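You operate a simulated robot arm through the tools that you are given. There is no shell and no other tool.

Carry out the task below with a simulated two-armed robot. There is one attempt and no reset: what you move stays moved.

## Task
Dome the yellow disc with two full pumps of glue.
Fine: leave it in the ring of the purple plate, back at LOAD, with the valve shut; spill none, the other discs stay dry.
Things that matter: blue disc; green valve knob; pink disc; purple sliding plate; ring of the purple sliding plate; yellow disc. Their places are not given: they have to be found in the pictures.

The check looks at the end state, three seconds after you hand in, the way a careful person would. Anything else that was tipped, shoved, dropped, spilled or broken makes it a failure.

## Robot
Two 7-joint arms with two-finger grippers on one trunk that stands fixed in place. Base frame: the origin is at the foot of the trunk, x ahead of it, y to its left, z up; the work surface is at about z = 0.84. Readings come in m, rad, newtons and seconds.
The left shoulder is at [0.041, 0.175, 1.228], the right one opposite. With the tool pointing down near the work surface each hand reaches from about 0.1 to 0.84 m from the base axis, measured 20 degrees to its own side. Payload 2.94 kg a hand.
Tool frame (each hand has its own): the origin (TCP) lies between the finger pads and is the grasp point; the fingertips stand 0.03 m ahead of it; z points along the fingers, y is the line along which they close. The gripper opens to 0.138 m; its body begins 0.109 m behind the TCP.
Orientation is told as [roll, pitch, yaw] about the base's x, y, z axes, in that order, counted from this pose: with the fingers straight down and closing along the base's y, the tool's x points along the base's -x, its y along +y and its z along -z.

## Interface
- The arms move only by the tool drive_tool. It takes "left_targets", "right_targets" or both (then of equal length, played together; a hand with none holds still); each is a list that holds one entry, the list of rows, each a list of 7 numbers: the shift along the base's x, y, z in m, then the turn, a rotation vector about the base's x, y, z in rad, then the closure in counts, from 0 (fully open) to 255 (shut). In form: [[[dx, dy, dz, ax, ay, az, fingers], ...]]. A call has 1 to 20 rows; each row shifts and turns the commanded pose from where the row before left it. A row lasts 0.2 s, in which the tool goes at most 0.05 m and 0.15 rad; a call with a longer step from one row to the next is refused whole, and so is a gripper value outside its range. Where a pose cannot be reached the arm comes as near as it can. A force on the tool above 40 N (or 10 N above the force at the start of the call, whichever is more), or a blocked arm, ends the call early, and 0.2 s more pass. Each finger travels about 0.045 m/s and halts on what it meets, pressing with about 29 N; the grip force reading is that of the motor and also rises with nothing between the fingers. The clock runs only during rows and for 0.2 s after the last one: add rows that do not move to give the fingers time. The reply holds the time, the measured pose of the TCP, the force on the tool along the base axes, the opening and the grip force, in the units named above and with some noise, with the torque about the TCP (base axes, N m) and any sound that the robot's microphone picked up.
- Cameras (640 x 400 px; columns grow to the right, rows downward): "scene" is now at [0.0839, 0.0258, 1.7158]; the picture's right is [0.37, -0.93, 0.00], its down [-0.71, -0.28, -0.65] and it looks along [0.60, 0.24, -0.76] (base axes); focal length 316 px, centre (320, 200). "left" rides on the left gripper at [0.071, -0.019, -0.146] in its tool frame; the picture's right is [0.26, 0.96, 0.00], its down [-0.85, 0.23, -0.48] and it looks along [-0.46, 0.12, 0.88] (tool axes); focal length 280 px, centre (320, 200). "right" rides on the right gripper at [0.071, 0.019, -0.146] in its tool frame; the picture's right is [-0.26, 0.97, 0.00], its down [-0.85, -0.23, -0.48] and it looks along [-0.46, -0.12, 0.88] (tool axes); focal length 280 px, centre (320, 200).
- snapshot(camera): a new picture of that camera. The clock stands still meanwhile.
- slide_trunk(by): moves the trunk up (or, below 0, down) by that many m; the arms and the scene camera ride with it, the base frame stays. It gives what a move gives, with no picture.
- pan_tilt(pan, tilt): turns the head with the scene camera to pan (to the left, within 2.094 rad either way) and tilt (down, from -0.506 to 1.204), counted from straight ahead of the robot (the tilt from the chest, where the trunk bows). It gives what a move gives.
- measure_at(camera, pixels): for up to 12 pixels [column, row] of the newest picture of that camera ("zoom" is the newest enlarged one), the place [x, y, z] in the base frame of the surface seen there, good to about 0.003 m, but the place of the scene camera against the robot may be out by one fixed shift of up to 0.025 m in any direction. The clock stands still meanwhile.
- inspect(camera, box): a new picture of the part [left, top, right, bottom] of that camera's present view, enlarged. The clock stands still meanwhile.
- finish_job(): hands the job in; it is judged then, once.

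Leave the grippers open and the arms clear of the work at the hand-in unless told otherwise.

The tools are called after "Emit:" as a command line: name --argument value ..., lists and objects as JSON in quotes. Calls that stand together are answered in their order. drive_tool: Moves the arms, as the interface text tells. Its arguments: {"type":"object","properties":{"left_targets":{"type":"array"},"right_targets":{"type":"array"}},"required":[]} The other tools are called the same way: slide_trunk (by) moves the trunk up or down; pan_tilt (pan, tilt) turns the head that bears the scene camera; snapshot (camera) takes a picture; measure_at (camera, pixels) gives the place of the surface under pixels of a picture; inspect (camera, box) takes an enlarged picture of a part of a camera's view; finish_job () hands the job in.

At the start:

```text
t: 0.0
left_position: [0.3485, 0.3726, 1.2092]
left_tool_rot: [0.002, 0.001, -0.002]
left_wrist_force: [0.2, 0.5, 0.5]
left_torque: [-0.03, -0.02, 0.02]
left_opening: 0.138
left_grip_force: 0.1
right_position: [0.5081, 0.0393, 1.2617]
right_tool_rot: [-0.001, 0.0, 0.0]
right_wrist_force: [-0.5, -0.4, -0.3]
right_torque: [-0.01, -0.03, -0.01]
right_opening: 0.1382
right_grip_force: 0.1
trunk travel left (down, up): [-0.4, 0.334]
head pan, tilt (commanded): [0.38, 0.864]
```

scene: 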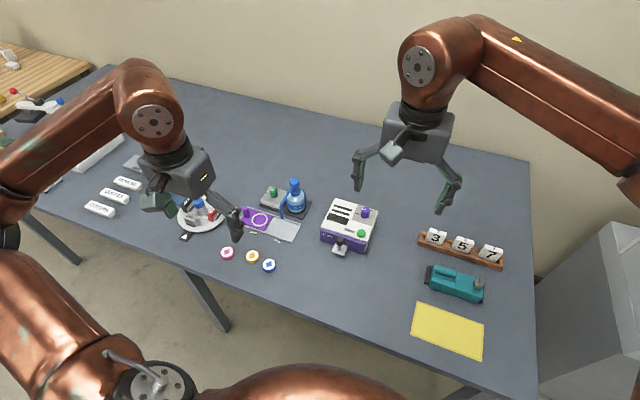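
right: 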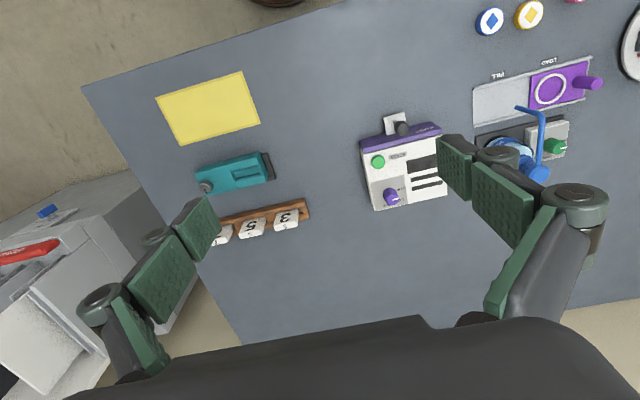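
left: 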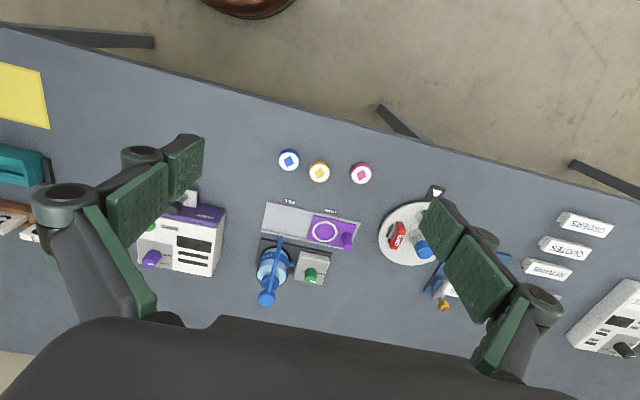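

I see the glue station (blue bottle with pump, green valve knob, purple sliding plate with a ring) near scene pixels (280,205) and the pink, yellow and blue discs at about (227,254), (252,257), (269,265). I'll enlarge these views first.

Emit:
inspect --camera "scene" --box '[200, 160, 340, 280]'

Emit:
inspect --camera "left" --box '[220, 130, 400, 320]'

Emit:
inspect --camera "right" --box '[440, 0, 640, 200]'

```text
3.33 times, centred on (270, 220) of scene
```

zoom: 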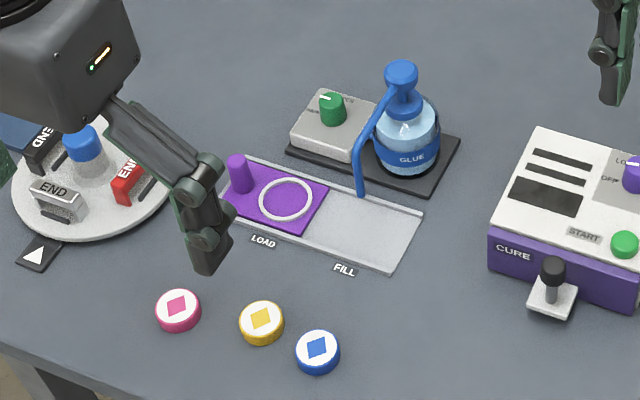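

```text
2.11 times, centred on (310, 225) of left
```

zoom: 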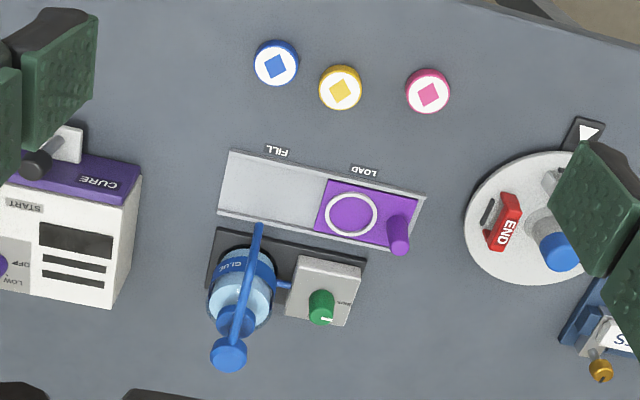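

```text
2.00 times, centred on (540, 100) of right
```

zoom: 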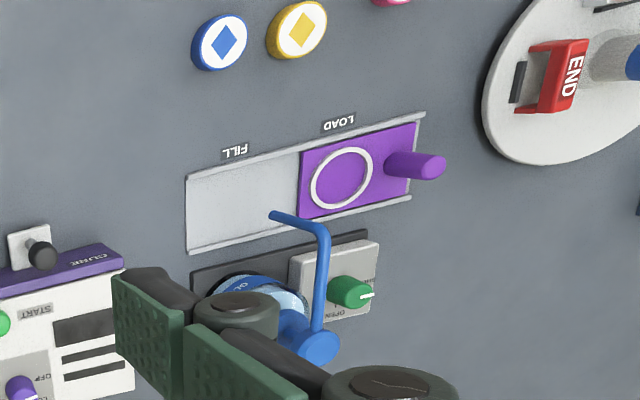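

The left camera sees everything from above: yellow disc at left px (320,172), blue (289,160), pink (361,173), plate, post, knob and bottle. I'll measure these in the left view and the scene view to compare the scene camera's shift.

Emit:
measure_at --camera "left" --pixels '[[319, 172], [289, 160], [361, 173], [325, 231], [348, 240], [310, 276], [267, 299], [281, 238], [340, 210], [287, 203], [300, 172], [300, 265]]'

Emit:
measure_at --camera "scene" --pixels '[[252, 256], [269, 265], [227, 253], [259, 219], [245, 209], [273, 189], [294, 182]]'

```text
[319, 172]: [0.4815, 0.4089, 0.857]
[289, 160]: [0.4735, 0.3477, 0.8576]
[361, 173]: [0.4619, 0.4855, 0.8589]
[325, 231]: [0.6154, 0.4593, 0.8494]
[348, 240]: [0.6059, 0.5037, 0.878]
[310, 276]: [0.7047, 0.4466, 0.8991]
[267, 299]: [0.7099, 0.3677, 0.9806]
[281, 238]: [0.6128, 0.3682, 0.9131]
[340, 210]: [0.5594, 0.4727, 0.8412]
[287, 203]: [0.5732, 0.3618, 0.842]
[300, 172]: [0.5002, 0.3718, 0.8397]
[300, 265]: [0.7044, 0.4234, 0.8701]
```

```text
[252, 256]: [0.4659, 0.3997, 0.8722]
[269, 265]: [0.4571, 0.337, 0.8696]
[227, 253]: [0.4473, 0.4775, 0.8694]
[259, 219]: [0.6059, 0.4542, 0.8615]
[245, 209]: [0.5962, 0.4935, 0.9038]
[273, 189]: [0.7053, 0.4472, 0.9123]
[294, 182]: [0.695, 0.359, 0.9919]
```

The scene camera looks shifted by roughly (-0.013, -0.008, +0.013) from the hand camera, so I'll trust the left hand camera. Next I move the left hand to about (0.50,0.43,1.06), so that its camera centres on the ring of the plate for a closer look.

Emit:
drive_tool --left_targets '[[[0.025, 0.01, -0.025, 0, 0, 0, 0], [0.025, 0.01, -0.025, 0, 0, 0, 0], [0.025, 0.01, -0.025, 0, 0, 0, 0], [0.025, 0.01, -0.025, 0, 0, 0, 0], [0.025, 0.01, -0.025, 0, 0, 0, 0], [0.025, 0.01, -0.025, 0, 0, 0, 0], [0, 0, 0, 0, 0, 0, 0]]]'

Emit:
snapshot --camera "left"

Emit:
inspect --camera "left" --box '[200, 80, 440, 230]'

```text
t: 1.6
left_position: [0.4994, 0.4323, 1.0597]
left_tool_rot: [-0.001, -0.002, 0.001]
left_wrist_force: [0.3, -0.1, 0.7]
left_torque: [0.01, -0.02, 0.01]
left_opening: 0.1379
left_grip_force: 0.1
right_position: [0.509, 0.0395, 1.2626]
right_tool_rot: [0.002, 0.0, -0.001]
right_wrist_force: [-0.6, -0.6, 0.2]
right_torque: [0.0, -0.02, 0.0]
right_opening: 0.138
right_grip_force: 0.1
trunk travel left (down, up): [-0.4, 0.334]
head pan, tilt (commanded): [0.38, 0.864]
```

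```text
taken
```

left: 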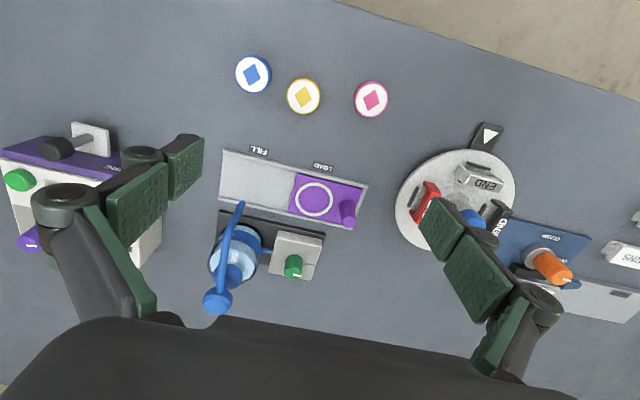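

```text
2.67 times, centred on (320, 155) of left
```

zoom: 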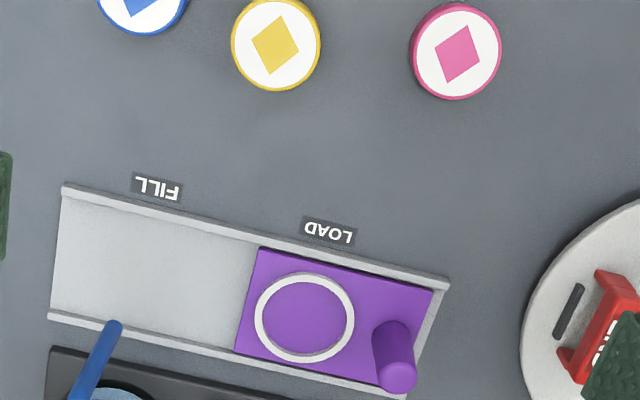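

Clear view: in the zoom the yellow disc is centred at (276,45), the ring at (304,317), the post top at (397,375), and the track corners are visible. I'll measure their places and widths.

Emit:
measure_at --camera "zoom" --pixels '[[276, 44], [236, 44], [317, 44], [304, 317], [260, 317], [348, 317], [304, 275], [304, 358], [397, 377], [393, 330], [262, 252], [428, 293]]'

Emit:
measure_at --camera "zoom" --pixels '[[68, 187], [446, 283], [52, 316], [238, 345], [150, 260], [345, 228], [200, 270], [112, 326], [276, 85], [456, 50], [143, 5], [290, 232]]'

```text
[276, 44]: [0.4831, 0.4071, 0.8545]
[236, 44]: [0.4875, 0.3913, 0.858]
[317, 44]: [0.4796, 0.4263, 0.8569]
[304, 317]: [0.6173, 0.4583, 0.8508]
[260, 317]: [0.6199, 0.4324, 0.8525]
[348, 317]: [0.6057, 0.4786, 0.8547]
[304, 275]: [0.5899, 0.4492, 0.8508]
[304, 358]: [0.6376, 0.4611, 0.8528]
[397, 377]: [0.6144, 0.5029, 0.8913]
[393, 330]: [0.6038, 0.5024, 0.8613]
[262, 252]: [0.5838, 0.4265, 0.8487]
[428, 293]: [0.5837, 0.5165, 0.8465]
```

```text
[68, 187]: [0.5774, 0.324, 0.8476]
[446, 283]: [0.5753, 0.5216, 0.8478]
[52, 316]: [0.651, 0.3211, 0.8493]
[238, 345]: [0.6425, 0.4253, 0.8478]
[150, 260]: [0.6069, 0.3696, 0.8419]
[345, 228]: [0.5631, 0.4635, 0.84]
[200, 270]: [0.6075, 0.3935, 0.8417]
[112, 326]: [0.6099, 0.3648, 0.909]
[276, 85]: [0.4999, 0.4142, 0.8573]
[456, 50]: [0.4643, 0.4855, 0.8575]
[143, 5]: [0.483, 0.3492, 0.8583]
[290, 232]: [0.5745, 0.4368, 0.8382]
```

The track runs nearly along y, with x from 0.577 to 0.651. The ring centre is at about (0.614, 0.457), with an inner diameter of about 45 mm against the disc's 40 mm. Next I enlarge the valve knob at left px (293,265) and the bottle at (235,250).

Emit:
inspect --camera "left" --box '[190, 190, 350, 320]'

Emit:
inspect --camera "scene" --box '[230, 170, 320, 240]'

```text
3.08 times, centred on (270, 255) of left
```

zoom: 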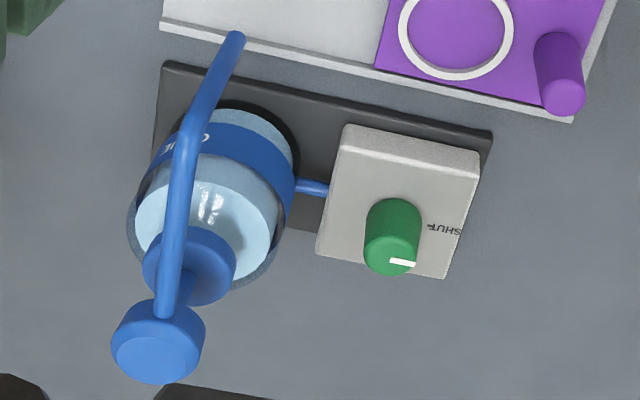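

```text
5.71 times, centred on (275, 205) of scene
```

zoom: 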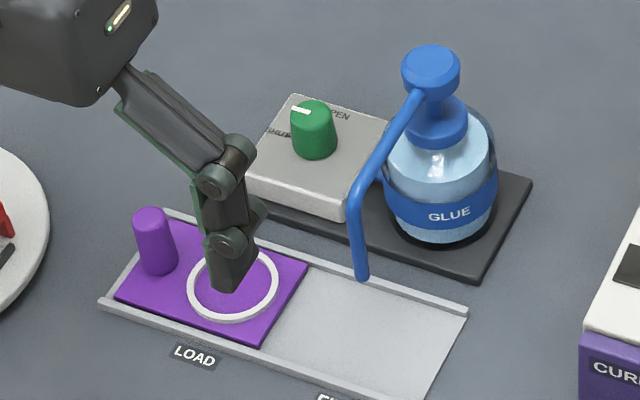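

The knob's white pointer points towards +y at SHUT, and OPEN is on the far (+x) side. So opening it is about a quarter turn clockwise seen from above. Now I turn the left hand -90° about z, so the fingers close along x, clear of the neighbouring discs and the post. It goes above the yellow disc at about (0.482, 0.407) with the fingers part-closed.

Emit:
drive_tool --left_targets '[[[-0.0016, -0.0023, 0, 0, 0, -0.1428, 100], [-0.0016, -0.0023, 0, 0, 0, -0.1428, 100], [-0.0016, -0.0023, 0, 0, 0, -0.1428, 100], [-0.0016, -0.0023, 0, 0, 0, -0.1428, 100], [-0.0016, -0.0023, 0, 0, 0, -0.1428, 100], [-0.0016, -0.0023, 0, 0, 0, -0.1428, 100], [-0.0016, -0.0023, 0, 0, 0, -0.1428, 100], [-0.0016, -0.0023, 0, 0, 0, -0.1428, 100], [-0.0016, -0.0023, 0, 0, 0, -0.1428, 100], [-0.0016, -0.0023, 0, 0, 0, -0.1428, 100], [-0.0016, -0.0023, 0, 0, 0, -0.1428, 100], [0, 0, 0, 0, 0, 0, 100]]]'

Emit:
snapshot --camera "left"

Emit:
snapshot --camera "scene"

```text
t: 4.2
left_position: [0.4964, 0.4269, 1.0579]
left_tool_rot: [-0.002, 0.001, -0.284]
left_wrist_force: [-0.2, -0.7, 0.0]
left_torque: [-0.03, 0.03, -0.01]
left_opening: 0.0841
left_grip_force: 0.1
left hand out of reach, approached as far as the arm can: row 3, 4, 5, 6, 7, 8, 9, 10, 11
right_position: [0.5097, 0.0392, 1.2615]
right_tool_rot: [0.0, 0.0, 0.001]
right_wrist_force: [0.0, -0.6, 0.7]
right_torque: [0.01, -0.03, 0.02]
right_opening: 0.138
right_grip_force: 0.1
trunk travel left (down, up): [-0.4, 0.334]
head pan, tilt (commanded): [0.38, 0.864]
```

```text
taken
```

left: 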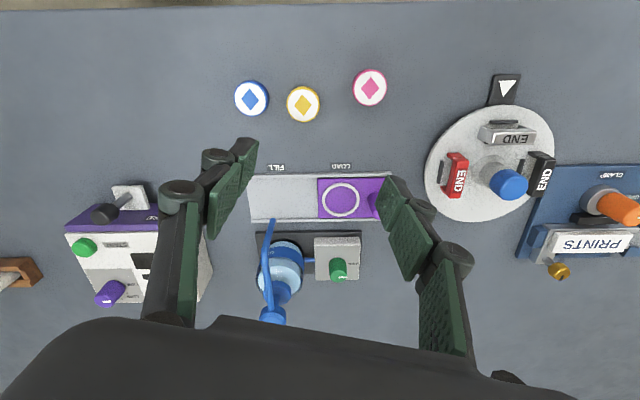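

```text
taken
```

scene: 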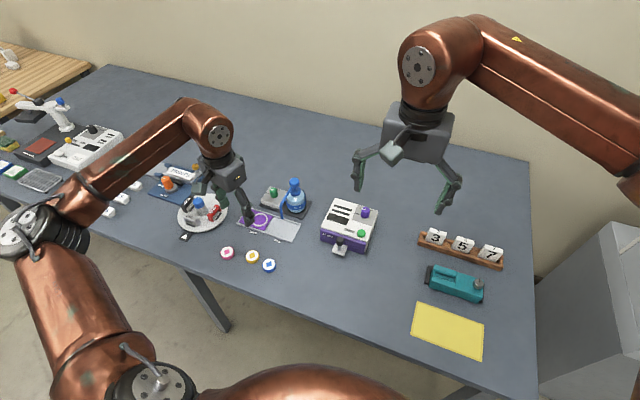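

The wrist stopped at a yaw of about -0.28 rad, so that way is limited. I'll try turning the other way, starting with one small row to see where the commanded pose stands.

Emit:
drive_tool --left_targets '[[[0, 0, 0, 0, 0, 0.14, 100], [0, 0, 0, 0, 0, 0.0, 100]]]'

```text
t: 4.8
left_position: [0.4939, 0.4266, 1.0579]
left_tool_rot: [0.0, 0.001, -0.143]
left_wrist_force: [-0.4, -0.3, -0.1]
left_torque: [0.01, -0.01, -0.01]
left_opening: 0.084
left_grip_force: 0.1
right_position: [0.5089, 0.0392, 1.2632]
right_tool_rot: [0.0, 0.0, 0.0]
right_wrist_force: [0.0, -0.5, 0.2]
right_torque: [0.01, -0.01, 0.01]
right_opening: 0.1382
right_grip_force: 0.1
trunk travel left (down, up): [-0.4, 0.334]
head pan, tilt (commanded): [0.38, 0.864]
```

The command continues from the reached pose. Now I turn to +90° yaw (12 rows of 0.1428 rad) while drifting to above the yellow disc.

Emit:
drive_tool --left_targets '[[[-0.001, -0.0016, 0, 0, 0, 0.1428, 100], [-0.001, -0.0016, 0, 0, 0, 0.1428, 100], [-0.001, -0.0016, 0, 0, 0, 0.1428, 100], [-0.001, -0.0016, 0, 0, 0, 0.1428, 100], [-0.001, -0.0016, 0, 0, 0, 0.1428, 100], [-0.001, -0.0016, 0, 0, 0, 0.1428, 100], [-0.001, -0.0016, 0, 0, 0, 0.1428, 100], [-0.001, -0.0016, 0, 0, 0, 0.1428, 100], [-0.001, -0.0016, 0, 0, 0, 0.1428, 100], [-0.001, -0.0016, 0, 0, 0, 0.1428, 100], [-0.001, -0.0016, 0, 0, 0, 0.1428, 100], [-0.001, -0.0016, 0, 0, 0, 0.1428, 100], [0, 0, 0, 0, 0, 0, 100]]]'

Emit:
snapshot --camera "left"

Emit:
snapshot --camera "scene"

```text
t: 7.6
left_position: [0.4833, 0.4049, 1.0582]
left_tool_rot: [0.001, 0.0, 1.571]
left_wrist_force: [-0.8, 0.3, -0.2]
left_torque: [0.0, 0.01, 0.03]
left_opening: 0.084
left_grip_force: 0.1
right_position: [0.5084, 0.0394, 1.2625]
right_tool_rot: [0.0, 0.0, 0.0]
right_wrist_force: [-0.5, 0.7, -0.3]
right_torque: [0.01, 0.01, 0.03]
right_opening: 0.138
right_grip_force: 0.0
trunk travel left (down, up): [-0.4, 0.334]
head pan, tilt (commanded): [0.38, 0.864]
```

```text
taken
```

left: 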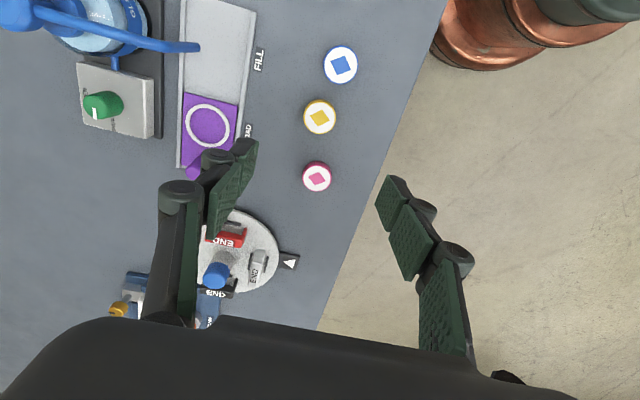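

```text
taken
```

scene: 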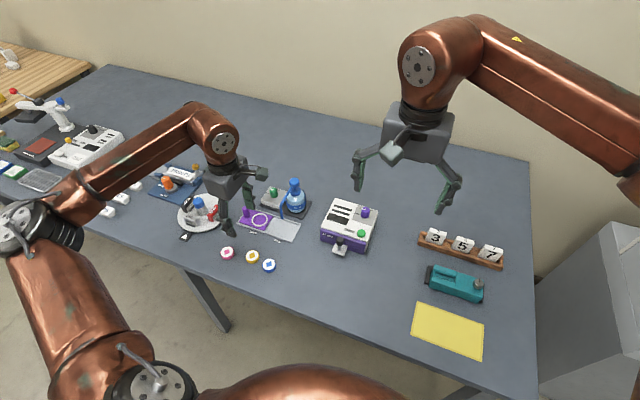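

Yaw is +90° now and the yellow disc is at left px (320,117). I'll enlarge and measure it from this orientation to refine its centre.

Emit:
inspect --camera "left" --box '[270, 60, 370, 170]'

```text
3.64 times, centred on (320, 115) of left
```

zoom: 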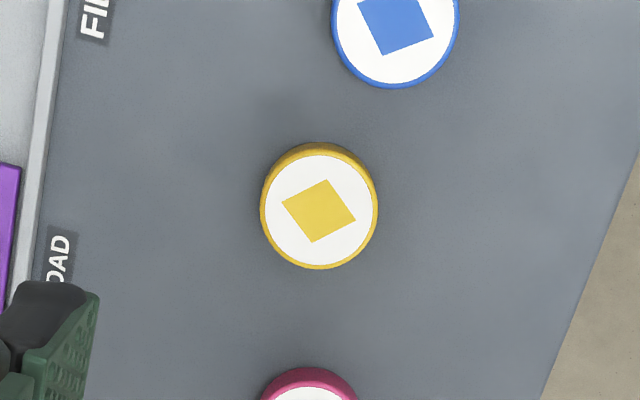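

Emit:
measure_at --camera "zoom" --pixels '[[319, 210], [270, 210], [368, 210], [319, 160], [319, 260], [300, 195], [340, 225], [319, 205], [180, 210], [480, 210]]'

```text
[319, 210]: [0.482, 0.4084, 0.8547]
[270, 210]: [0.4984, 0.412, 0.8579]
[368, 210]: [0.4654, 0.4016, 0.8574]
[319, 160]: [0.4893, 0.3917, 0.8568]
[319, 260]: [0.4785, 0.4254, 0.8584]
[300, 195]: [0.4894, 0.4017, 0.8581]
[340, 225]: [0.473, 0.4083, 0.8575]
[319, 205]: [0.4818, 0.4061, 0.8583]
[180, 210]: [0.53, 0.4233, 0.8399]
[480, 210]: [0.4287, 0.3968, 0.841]
```

The disc centre is (0.482, 0.407), top z is 0.8575 and the table is at 0.840. I lower the hand in steps, correcting by (-0.001, +0.002), with the fingers at about 0.08 m opening, down to TCP z of about 0.92 first.

Emit:
drive_tool --left_targets '[[[-0.001, 0.002, -0.035, 0, 0, 0, 100], [0, 0, -0.035, 0, 0, 0, 100], [0, 0, -0.035, 0, 0, 0, 100], [0, 0, -0.033, 0, 0, 0, 100], [0, 0, 0, 0, 0, 0, 100]]]'

Emit:
snapshot --camera "left"

Emit:
snapshot --camera "right"

```text
t: 8.8
left_position: [0.4816, 0.4076, 0.9206]
left_tool_rot: [0.0, 0.0, 1.568]
left_wrist_force: [-0.6, 0.8, 0.5]
left_torque: [-0.04, -0.01, 0.02]
left_opening: 0.0839
left_grip_force: 0.2
right_position: [0.5085, 0.0386, 1.2629]
right_tool_rot: [0.001, -0.001, -0.001]
right_wrist_force: [0.0, 0.7, -0.4]
right_torque: [0.0, 0.03, -0.03]
right_opening: 0.1379
right_grip_force: 0.0
trunk travel left (down, up): [-0.4, 0.334]
head pan, tilt (commanded): [0.38, 0.864]
```

```text
taken
```

left: 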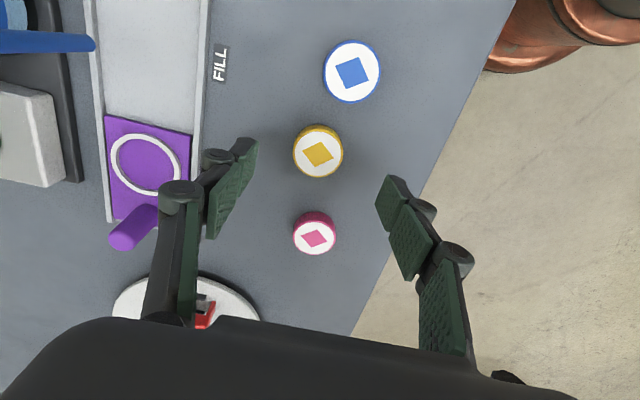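

```text
taken
```

right: 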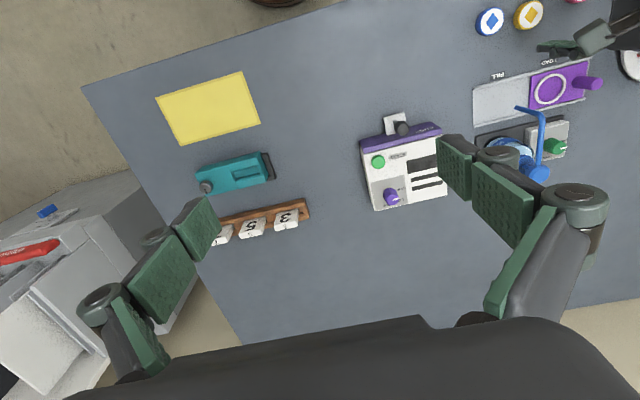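

The yellow disc sits centred between the fingers. I go down 0.0435 m to TCP z of 0.877 (tips about 7 mm above the table) and then close on the disc (about 40 mm wide).

Emit:
drive_tool --left_targets '[[[0, 0, -0.022, 0, 0, 0, 100], [0, 0, -0.0215, 0, 0, 0, 100], [0, 0, 0, 0, 0, 0, 100]]]'

Emit:
inspect --camera "left" --box '[200, 100, 440, 290]'

```text
t: 9.6
left_position: [0.4816, 0.4075, 0.8778]
left_tool_rot: [0.002, 0.0, 1.569]
left_wrist_force: [-0.5, 0.6, 0.3]
left_torque: [-0.01, -0.01, 0.01]
left_opening: 0.0838
left_grip_force: 0.1
right_position: [0.5086, 0.0385, 1.2619]
right_tool_rot: [0.001, -0.001, 0.002]
right_wrist_force: [-0.1, 0.8, -0.6]
right_torque: [0.02, -0.02, -0.01]
right_opening: 0.1381
right_grip_force: 0.1
trunk travel left (down, up): [-0.4, 0.334]
head pan, tilt (commanded): [0.38, 0.864]
```

```text
2.11 times, centred on (320, 195) of left
```

zoom: 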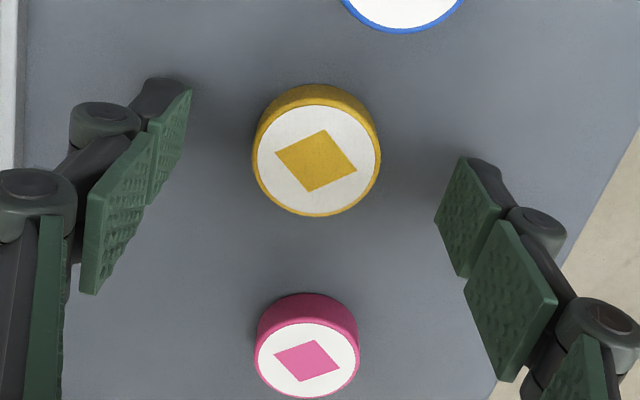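

The disc (zoom (318,157)) is centred between the fingertips. Now I close the fingers onto it.

Emit:
drive_tool --left_targets '[[[0, 0, 0, 0, 0, 0, 160], [0, 0, 0, 0, 0, 0, 200], [0, 0, 0, 0, 0, 0, 200], [0, 0, 0, 0, 0, 0, 200], [0, 0, 0, 0, 0, 0, 200], [0, 0, 0, 0, 0, 0, 200]]]'

Emit:
inspect --camera "left" --box '[200, 100, 440, 290]'

```text
t: 11.0
left_position: [0.4807, 0.4068, 0.8762]
left_tool_rot: [0.001, -0.001, 1.567]
left_wrist_force: [0.5, 0.3, -0.1]
left_torque: [0.0, 0.01, 0.0]
left_opening: 0.0375
left_grip_force: 28.7
right_position: [0.5087, 0.0389, 1.2609]
right_tool_rot: [0.0, 0.0, 0.0]
right_wrist_force: [-0.1, -0.1, -0.6]
right_torque: [-0.02, -0.06, 0.0]
right_opening: 0.1376
right_grip_force: 0.0
trunk travel left (down, up): [-0.4, 0.334]
head pan, tilt (commanded): [0.38, 0.864]
```

```text
2.11 times, centred on (320, 195) of left
```

zoom: 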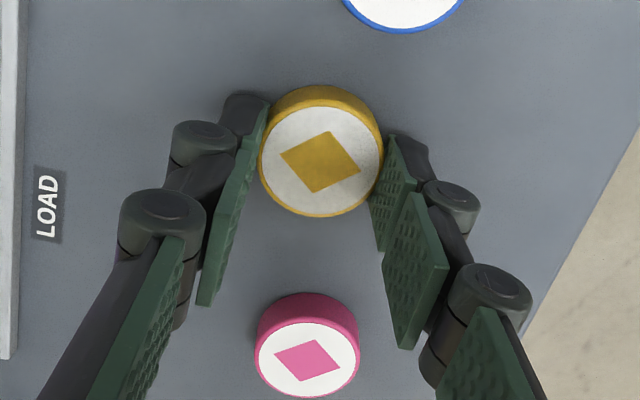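

Gripped: the opening is 0.0375 and the grip force is 28.7 N. I lift to z of 0.96, carry it over the ring at (0.614, 0.457), and look.

Emit:
drive_tool --left_targets '[[[0, 0, 0.02, 0, 0, 0, 200], [0, 0, 0.032, 0, 0, 0, 200], [0, 0, 0.032, 0, 0, 0, 200], [0.0267, 0.01, 0, 0, 0, 0, 200], [0.0267, 0.01, 0, 0, 0, 0, 200], [0.0267, 0.01, 0, 0, 0, 0, 200], [0.0267, 0.01, 0, 0, 0, 0, 200], [0.0267, 0.01, 0, 0, 0, 0, 200], [0, 0, 0, 0, 0, 0, 200]]]'

Emit:
snapshot --camera "left"

Emit:
inspect --camera "scene" --box '[190, 140, 340, 270]'

```text
t: 13.0
left_position: [0.6145, 0.4588, 0.9622]
left_tool_rot: [0.001, -0.001, 1.57]
left_wrist_force: [0.4, 0.3, 0.4]
left_torque: [0.01, 0.0, 0.01]
left_opening: 0.0373
left_grip_force: 29.2
right_position: [0.5076, 0.0388, 1.2635]
right_tool_rot: [-0.002, -0.001, 0.001]
right_wrist_force: [0.6, -0.3, -0.4]
right_torque: [-0.04, -0.02, 0.02]
right_opening: 0.1377
right_grip_force: 0.2
trunk travel left (down, up): [-0.4, 0.334]
head pan, tilt (commanded): [0.38, 0.864]
```

```text
taken
```

left: 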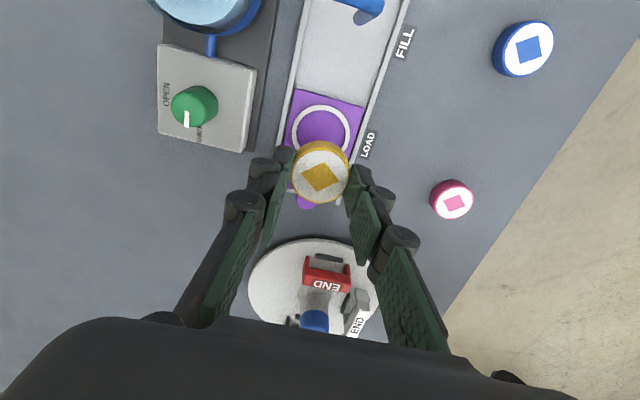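

```text
3.08 times, centred on (265, 205) of scene
```

zoom: 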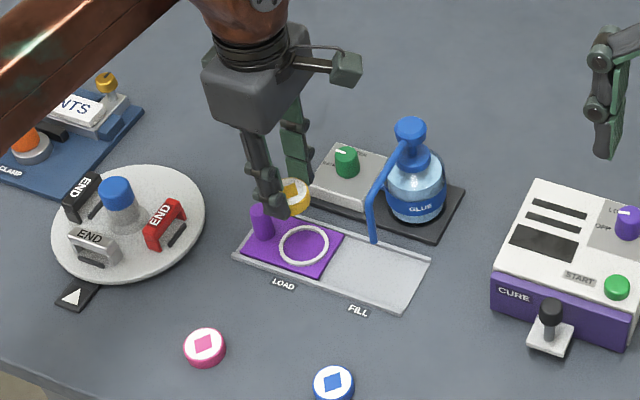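

The disc is held over the plate. I'll enlarge the left view around the disc and ring to align them precisely.

Emit:
inspect --camera "left" --box '[240, 70, 400, 220]'

```text
2.67 times, centred on (320, 145) of left
```

zoom: 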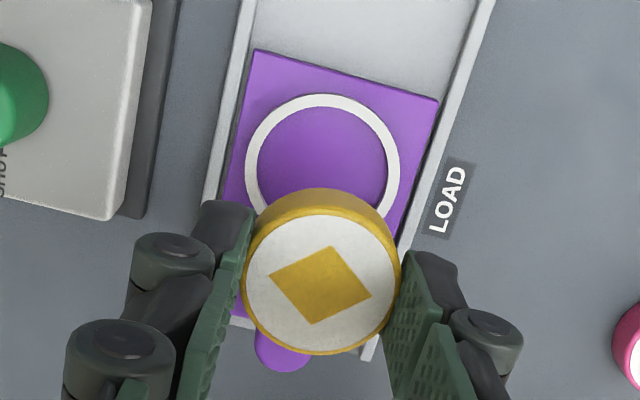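

Emit:
measure_at --camera "zoom" --pixels '[[251, 165], [394, 170], [322, 101], [300, 104], [345, 104], [322, 150], [320, 283], [250, 280], [394, 280], [258, 56], [432, 102], [340, 165]]'

```text
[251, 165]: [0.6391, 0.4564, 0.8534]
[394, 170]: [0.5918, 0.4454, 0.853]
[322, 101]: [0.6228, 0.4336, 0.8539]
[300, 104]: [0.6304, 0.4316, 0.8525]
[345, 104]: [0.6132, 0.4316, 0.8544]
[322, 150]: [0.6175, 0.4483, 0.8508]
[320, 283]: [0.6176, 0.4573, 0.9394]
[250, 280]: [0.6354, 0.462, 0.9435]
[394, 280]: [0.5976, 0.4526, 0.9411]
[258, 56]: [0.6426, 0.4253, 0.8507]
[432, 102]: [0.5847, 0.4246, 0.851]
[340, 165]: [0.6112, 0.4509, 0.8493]
```

By projection, the disc centre is at about (0.6155, 0.4573) and the ring centre at about (0.6155, 0.4552). I shift -0.002 in y and lower by 0.058 m to hover just above the ring, then look again.

Emit:
drive_tool --left_targets '[[[0, -0.002, -0.02, 0, 0, 0, 200], [0, 0, -0.02, 0, 0, 0, 200], [0, 0, -0.018, 0, 0, 0, 200], [0, 0, 0, 0, 0, 0, 200]]]'

Emit:
inspect --camera "left" --box '[240, 90, 400, 240]'

Emit:
inspect --camera "scene" --box '[220, 170, 320, 245]'

```text
t: 14.0
left_position: [0.616, 0.457, 0.902]
left_tool_rot: [0.002, 0.0, 1.57]
left_wrist_force: [0.3, 0.2, 1.5]
left_torque: [-0.04, 0.01, -0.02]
left_opening: 0.0371
left_grip_force: 29.0
right_position: [0.5091, 0.0389, 1.2619]
right_tool_rot: [0.001, 0.0, 0.0]
right_wrist_force: [0.5, 0.3, -0.2]
right_torque: [0.0, -0.03, 0.02]
right_opening: 0.1379
right_grip_force: 0.1
trunk travel left (down, up): [-0.4, 0.334]
head pan, tilt (commanded): [0.38, 0.864]
```

```text
2.67 times, centred on (320, 165) of left
```

zoom: 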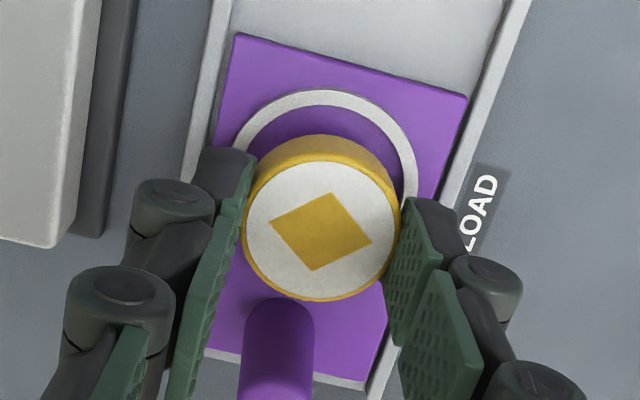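

```text
5.33 times, centred on (270, 208) of scene
```

zoom: 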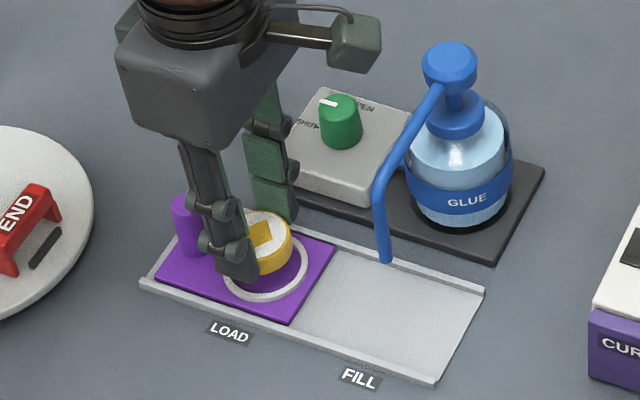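

The disc and ring are aligned within about 1 mm in this view. I lower another 0.010 m and look again before setting it down.

Emit:
drive_tool --left_targets '[[[0, 0, -0.005, 0, 0, 0, 200], [0, 0, -0.005, 0, 0, 0, 200], [0, 0, 0, 0, 0, 0, 200]]]'

Emit:
inspect --camera "left" --box '[240, 90, 400, 240]'

Emit:
inspect --camera "scene" --box '[235, 190, 295, 235]'

```text
t: 14.8
left_position: [0.6152, 0.4555, 0.8931]
left_tool_rot: [0.003, 0.001, 1.569]
left_wrist_force: [0.2, -0.4, 0.3]
left_torque: [0.0, 0.0, 0.02]
left_opening: 0.0375
left_grip_force: 28.6
right_position: [0.5083, 0.039, 1.2613]
right_tool_rot: [-0.001, 0.001, -0.001]
right_wrist_force: [-1.0, -0.1, 0.0]
right_torque: [-0.01, -0.01, -0.02]
right_opening: 0.1379
right_grip_force: 0.0
trunk travel left (down, up): [-0.4, 0.334]
head pan, tilt (commanded): [0.38, 0.864]
```

```text
2.67 times, centred on (320, 165) of left
```

zoom: 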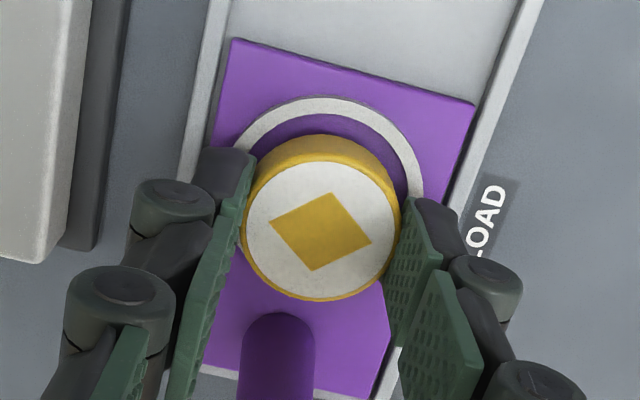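

```text
8.89 times, centred on (265, 212) of scene
```

zoom: 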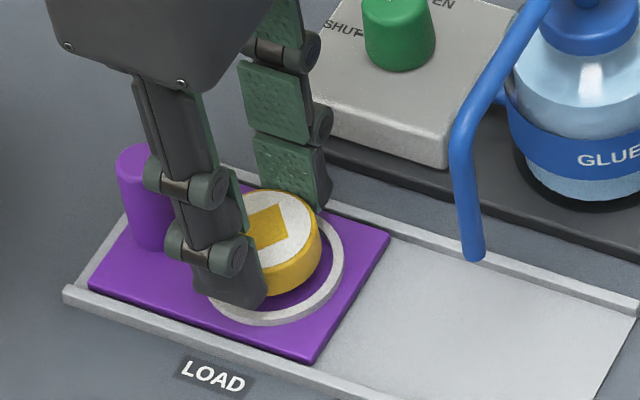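

The relative offset is now about (+0.7, -1) mm, well within the ring clearance. I lower the last ~7 mm slowly with a +0.0007 y trim and check the force.

Emit:
drive_tool --left_targets '[[[-0.0004, 0.0007, -0.002, 0, 0, 0, 200], [0, 0, -0.002, 0, 0, 0, 200], [0, 0, -0.002, 0, 0, 0, 200], [0, 0, -0.001, 0, 0, 0, 200], [0, 0, 0, 0, 0, 0, 200]]]'

Emit:
inspect --camera "left" --box '[240, 90, 400, 240]'

Emit:
inspect --camera "scene" --box '[235, 190, 295, 235]'

```text
t: 16.0
left_position: [0.6148, 0.4568, 0.8865]
left_tool_rot: [0.0, 0.0, 1.569]
left_wrist_force: [0.7, -0.7, 0.1]
left_torque: [0.0, 0.01, -0.01]
left_opening: 0.0373
left_grip_force: 28.1
right_position: [0.5089, 0.0393, 1.2624]
right_tool_rot: [-0.001, 0.001, -0.001]
right_wrist_force: [0.1, 0.3, 0.3]
right_torque: [0.03, -0.01, -0.02]
right_opening: 0.1378
right_grip_force: 0.0
trunk travel left (down, up): [-0.4, 0.334]
head pan, tilt (commanded): [0.38, 0.864]
```

```text
2.67 times, centred on (320, 165) of left
```

zoom: 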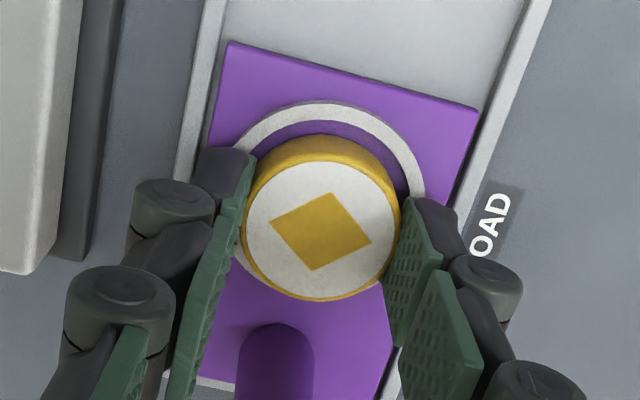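

```text
8.89 times, centred on (265, 212) of scene
```

zoom: 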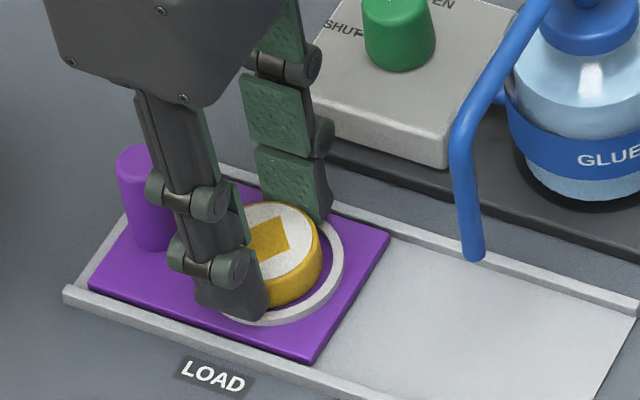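

No contact yet (force about 0). I continue down by 1 mm rows, 3 mm in total.

Emit:
drive_tool --left_targets '[[[0, 0, -0.001, 0, 0, 0, 200], [0, 0, -0.001, 0, 0, 0, 200], [0, 0, -0.001, 0, 0, 0, 200], [0, 0, 0, 0, 0, 0, 200]]]'

Emit:
inspect --camera "left" --box '[240, 90, 400, 240]'

```text
t: 17.0
left_position: [0.6154, 0.456, 0.8835]
left_tool_rot: [-0.001, 0.0, 1.569]
left_wrist_force: [-0.4, 1.2, 14.1]
left_torque: [0.02, -0.01, -0.01]
left_opening: 0.0375
left_grip_force: 28.6
right_position: [0.5079, 0.0373, 1.263]
right_tool_rot: [0.002, -0.002, -0.001]
right_wrist_force: [-0.7, -0.1, -0.7]
right_torque: [0.0, 0.04, -0.01]
right_opening: 0.1381
right_grip_force: 0.1
trunk travel left (down, up): [-0.4, 0.334]
head pan, tilt (commanded): [0.38, 0.864]
```

```text
2.67 times, centred on (320, 165) of left
```

zoom: 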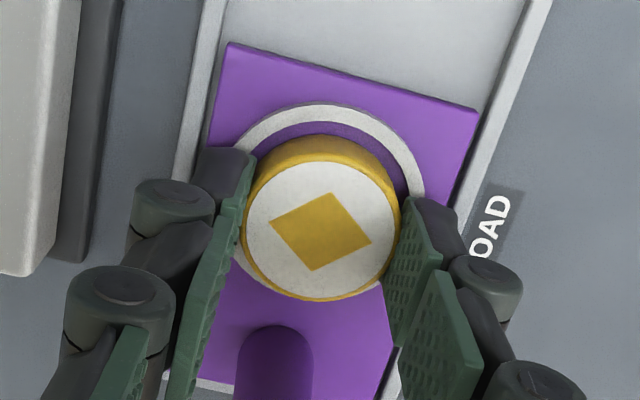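

Contact: 14 N upward at TCP z 0.8835, so the disc's bottom is at about 0.848, on the plate inside the ring rather than on the rim. I ease up 1 mm, open slightly (to about 0.052 m, to stay clear of the valve box), and check.

Emit:
drive_tool --left_targets '[[[0, 0, 0.001, 0, 0, 0, 200], [0, 0, 0, 0, 0, 0, 185], [0, 0, 0, 0, 0, 0, 172], [0, 0, 0, 0, 0, 0, 160], [0, 0, 0, 0, 0, 0, 160], [0, 0, 0, 0, 0, 0, 160]]]'

Emit:
inspect --camera "left" --box '[240, 90, 400, 240]'

Emit:
inspect --camera "scene" --box '[235, 190, 295, 235]'

```text
t: 18.4
left_position: [0.6144, 0.4565, 0.8845]
left_tool_rot: [0.001, 0.0, 1.57]
left_wrist_force: [-0.2, 1.0, 0.0]
left_torque: [0.01, -0.01, -0.02]
left_opening: 0.0517
left_grip_force: 0.1
right_position: [0.5091, 0.039, 1.2617]
right_tool_rot: [0.0, 0.0, 0.0]
right_wrist_force: [0.5, 0.2, 0.4]
right_torque: [-0.01, 0.0, -0.02]
right_opening: 0.1381
right_grip_force: 0.1
trunk travel left (down, up): [-0.4, 0.334]
head pan, tilt (commanded): [0.38, 0.864]
```

```text
2.67 times, centred on (320, 165) of left
```

zoom: 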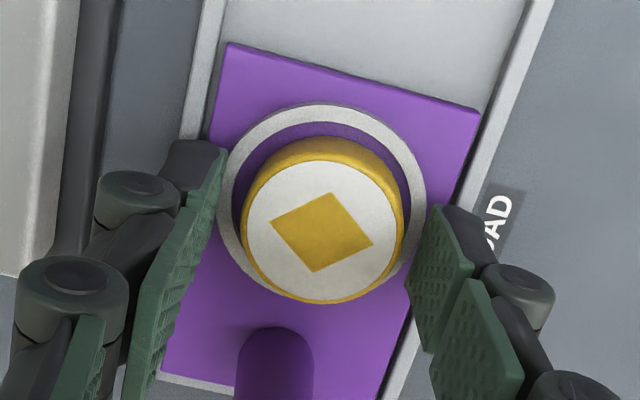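

```text
8.89 times, centred on (265, 212) of scene
```

zoom: 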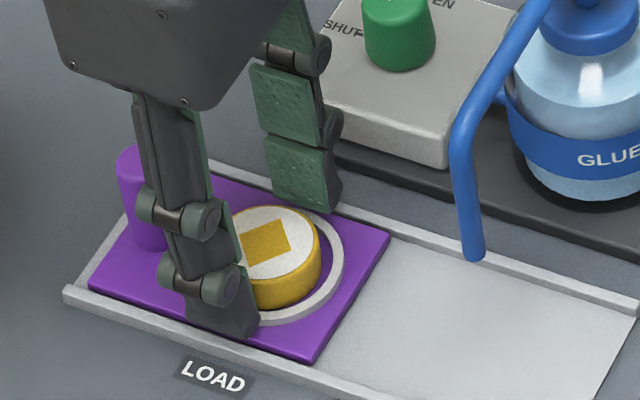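

The disc sits flat inside the ring with the ring visible all around. I lift straight up by 0.1 m and look at the disc, ring and post.

Emit:
drive_tool --left_targets '[[[0, 0, 0.02, 0, 0, 0, 160], [0, 0, 0.04, 0, 0, 0, 160], [0, 0, 0.04, 0, 0, 0, 160], [0, 0, 0, 0, 0, 0, 160]]]'

Emit:
inspect --camera "left" --box '[220, 50, 420, 250]'

Emit:
inspect --camera "scene" --box '[225, 175, 315, 240]'

```text
t: 19.4
left_position: [0.6155, 0.4567, 0.9831]
left_tool_rot: [0.003, 0.001, 1.569]
left_wrist_force: [-0.2, 0.0, 0.1]
left_torque: [0.02, 0.0, 0.04]
left_opening: 0.0516
left_grip_force: 0.1
right_position: [0.5096, 0.04, 1.2617]
right_tool_rot: [0.0, 0.002, -0.001]
right_wrist_force: [-0.7, 0.5, 0.2]
right_torque: [-0.03, 0.0, -0.02]
right_opening: 0.138
right_grip_force: 0.0
trunk travel left (down, up): [-0.4, 0.334]
head pan, tilt (commanded): [0.38, 0.864]
```

```text
2.00 times, centred on (320, 150) of left
```

zoom: 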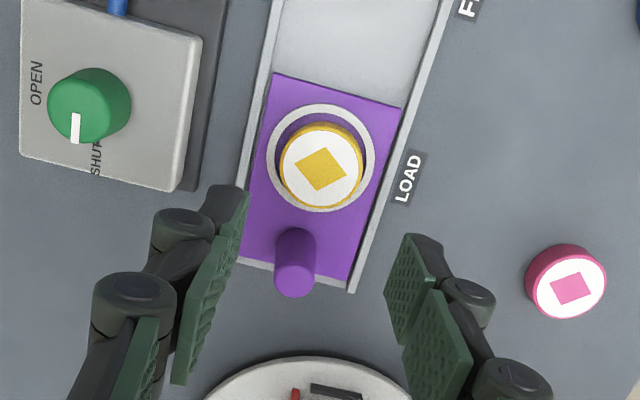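

```text
6.15 times, centred on (270, 208) of scene
```

zoom: 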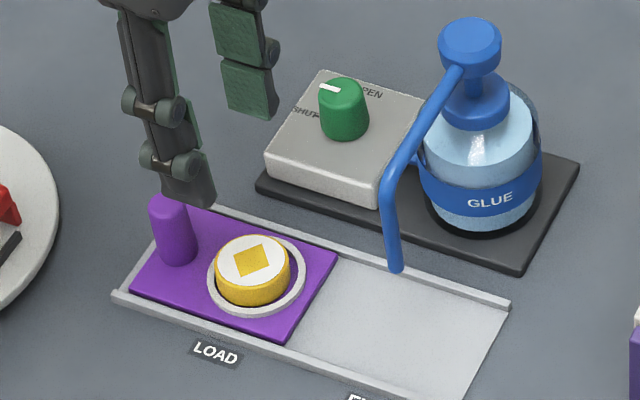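

The disc is properly seated. Now I measure the post (left px around (307,187)) and the plate edges, for grasping the post.

Emit:
inspect --camera "left" --box '[270, 80, 370, 210]'

```text
3.08 times, centred on (320, 145) of left
```

zoom: 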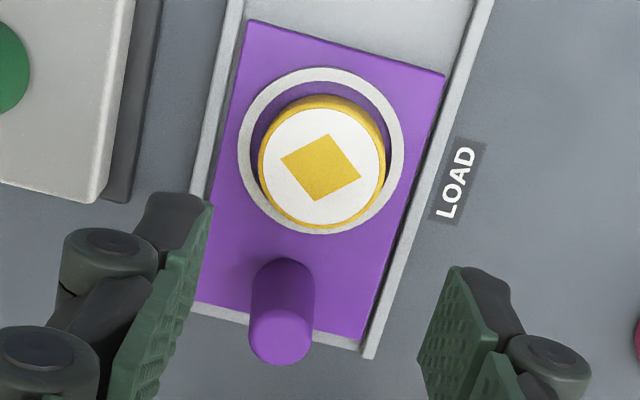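

Emit:
measure_at --camera "zoom" --pixels '[[280, 337], [256, 337], [305, 337], [280, 318], [280, 355], [281, 290], [300, 265], [230, 280], [340, 310], [321, 165], [321, 75], [321, 230]]'

```text
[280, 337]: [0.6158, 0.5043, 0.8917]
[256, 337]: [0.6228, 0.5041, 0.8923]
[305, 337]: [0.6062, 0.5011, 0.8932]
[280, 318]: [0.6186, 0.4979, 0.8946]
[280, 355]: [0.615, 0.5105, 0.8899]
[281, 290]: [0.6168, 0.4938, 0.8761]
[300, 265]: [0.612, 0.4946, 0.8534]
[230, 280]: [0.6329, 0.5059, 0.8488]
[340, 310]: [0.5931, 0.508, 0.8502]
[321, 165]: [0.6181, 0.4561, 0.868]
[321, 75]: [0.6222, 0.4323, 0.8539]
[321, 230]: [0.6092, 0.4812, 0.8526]
```

The post is at about (0.6155, 0.5030), with its top at z 0.892 and a diameter of about 20 mm. I move +0.046 in y and lower to z 0.93 with the fingers at 0.052 opening, then check alignment.

Emit:
drive_tool --left_targets '[[[0, 0.023, 0, 0, 0, 0, 160], [0, 0.023, 0, 0, 0, 0, 160], [0, 0, -0.027, 0, 0, 0, 160], [0, 0, -0.027, 0, 0, 0, 160], [0, 0, 0, 0, 0, 0, 160]]]'

Emit:
inspect --camera "left" --box '[240, 90, 400, 240]'

Emit:
inspect --camera "scene" --box '[215, 165, 315, 240]'

```text
t: 20.6
left_position: [0.6134, 0.5027, 0.9293]
left_tool_rot: [0.001, 0.0, 1.567]
left_wrist_force: [-0.3, 0.2, 0.4]
left_torque: [0.04, -0.01, 0.01]
left_opening: 0.0517
left_grip_force: 0.0
right_position: [0.5096, 0.0382, 1.2609]
right_tool_rot: [0.001, 0.001, 0.001]
right_wrist_force: [0.0, 0.8, 0.0]
right_torque: [0.01, 0.0, -0.03]
right_opening: 0.1379
right_grip_force: 0.0
trunk travel left (down, up): [-0.4, 0.334]
head pan, tilt (commanded): [0.38, 0.864]
```

```text
2.67 times, centred on (320, 165) of left
```

zoom: 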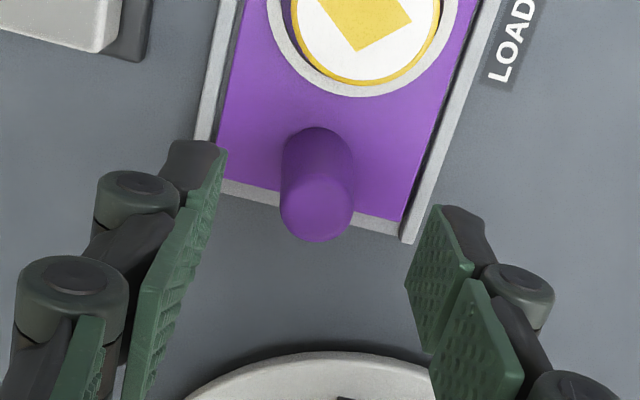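

```text
5.33 times, centred on (265, 202) of scene
```

zoom: 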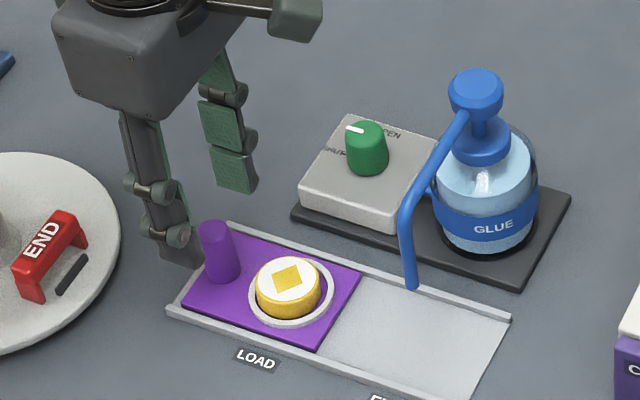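

The post (zoom (316,205)) lies centred between the fingers. I lower 0.042 m to TCP z of 0.887 (tips 8 mm above the plate) and close on the post.

Emit:
drive_tool --left_targets '[[[0.0008, 0, -0.021, 0, 0, 0, 160], [0, 0, -0.021, 0, 0, 0, 160], [0, 0, 0, 0, 0, 0, 160]]]'

Emit:
inspect --camera "left" --box '[240, 90, 400, 240]'

Emit:
inspect --camera "scene" --box '[215, 165, 315, 240]'

```text
t: 21.4
left_position: [0.6161, 0.5028, 0.8878]
left_tool_rot: [0.002, 0.0, 1.567]
left_wrist_force: [-0.2, 1.2, 0.3]
left_torque: [-0.02, 0.02, -0.02]
left_opening: 0.0515
left_grip_force: 0.1
right_position: [0.5093, 0.0399, 1.2614]
right_tool_rot: [0.0, -0.001, 0.0]
right_wrist_force: [-0.2, -0.1, -1.0]
right_torque: [0.02, -0.01, 0.0]
right_opening: 0.1379
right_grip_force: 0.0
trunk travel left (down, up): [-0.4, 0.334]
head pan, tilt (commanded): [0.38, 0.864]
```

```text
2.67 times, centred on (320, 165) of left
```

zoom: 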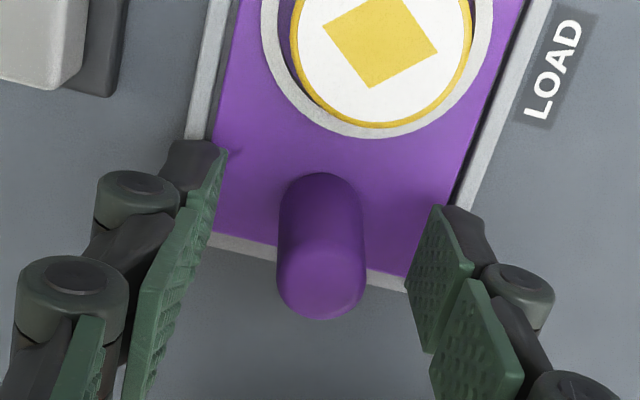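

```text
5.33 times, centred on (265, 202) of scene
```

zoom: 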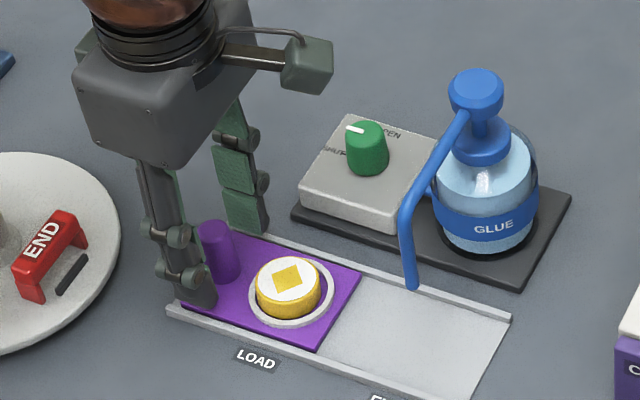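

The fingers straddle the post cleanly. I close on the post.

Emit:
drive_tool --left_targets '[[[0, 0, 0, 0, 0, 0, 190], [0, 0, 0, 0, 0, 0, 230], [0, 0, 0, 0, 0, 0, 235], [0, 0, 0, 0, 0, 0, 235], [0, 0, 0, 0, 0, 0, 235]]]'

Emit:
inspect --camera "left" --box '[240, 90, 400, 240]'

```text
t: 22.6
left_position: [0.6154, 0.503, 0.8882]
left_tool_rot: [0.0, -0.002, 1.57]
left_wrist_force: [-3.8, -1.2, -1.8]
left_torque: [-0.07, 0.13, 0.02]
left_opening: 0.0205
left_grip_force: 45.3
right_position: [0.5101, 0.0387, 1.2642]
right_tool_rot: [-0.002, 0.001, 0.001]
right_wrist_force: [0.3, 0.0, 0.0]
right_torque: [0.03, 0.02, -0.02]
right_opening: 0.1378
right_grip_force: 0.1
trunk travel left (down, up): [-0.4, 0.334]
head pan, tilt (commanded): [0.38, 0.864]
```

```text
2.67 times, centred on (320, 165) of left
```

zoom: 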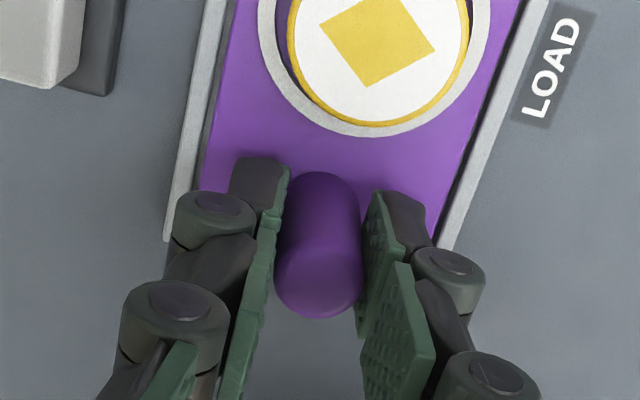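

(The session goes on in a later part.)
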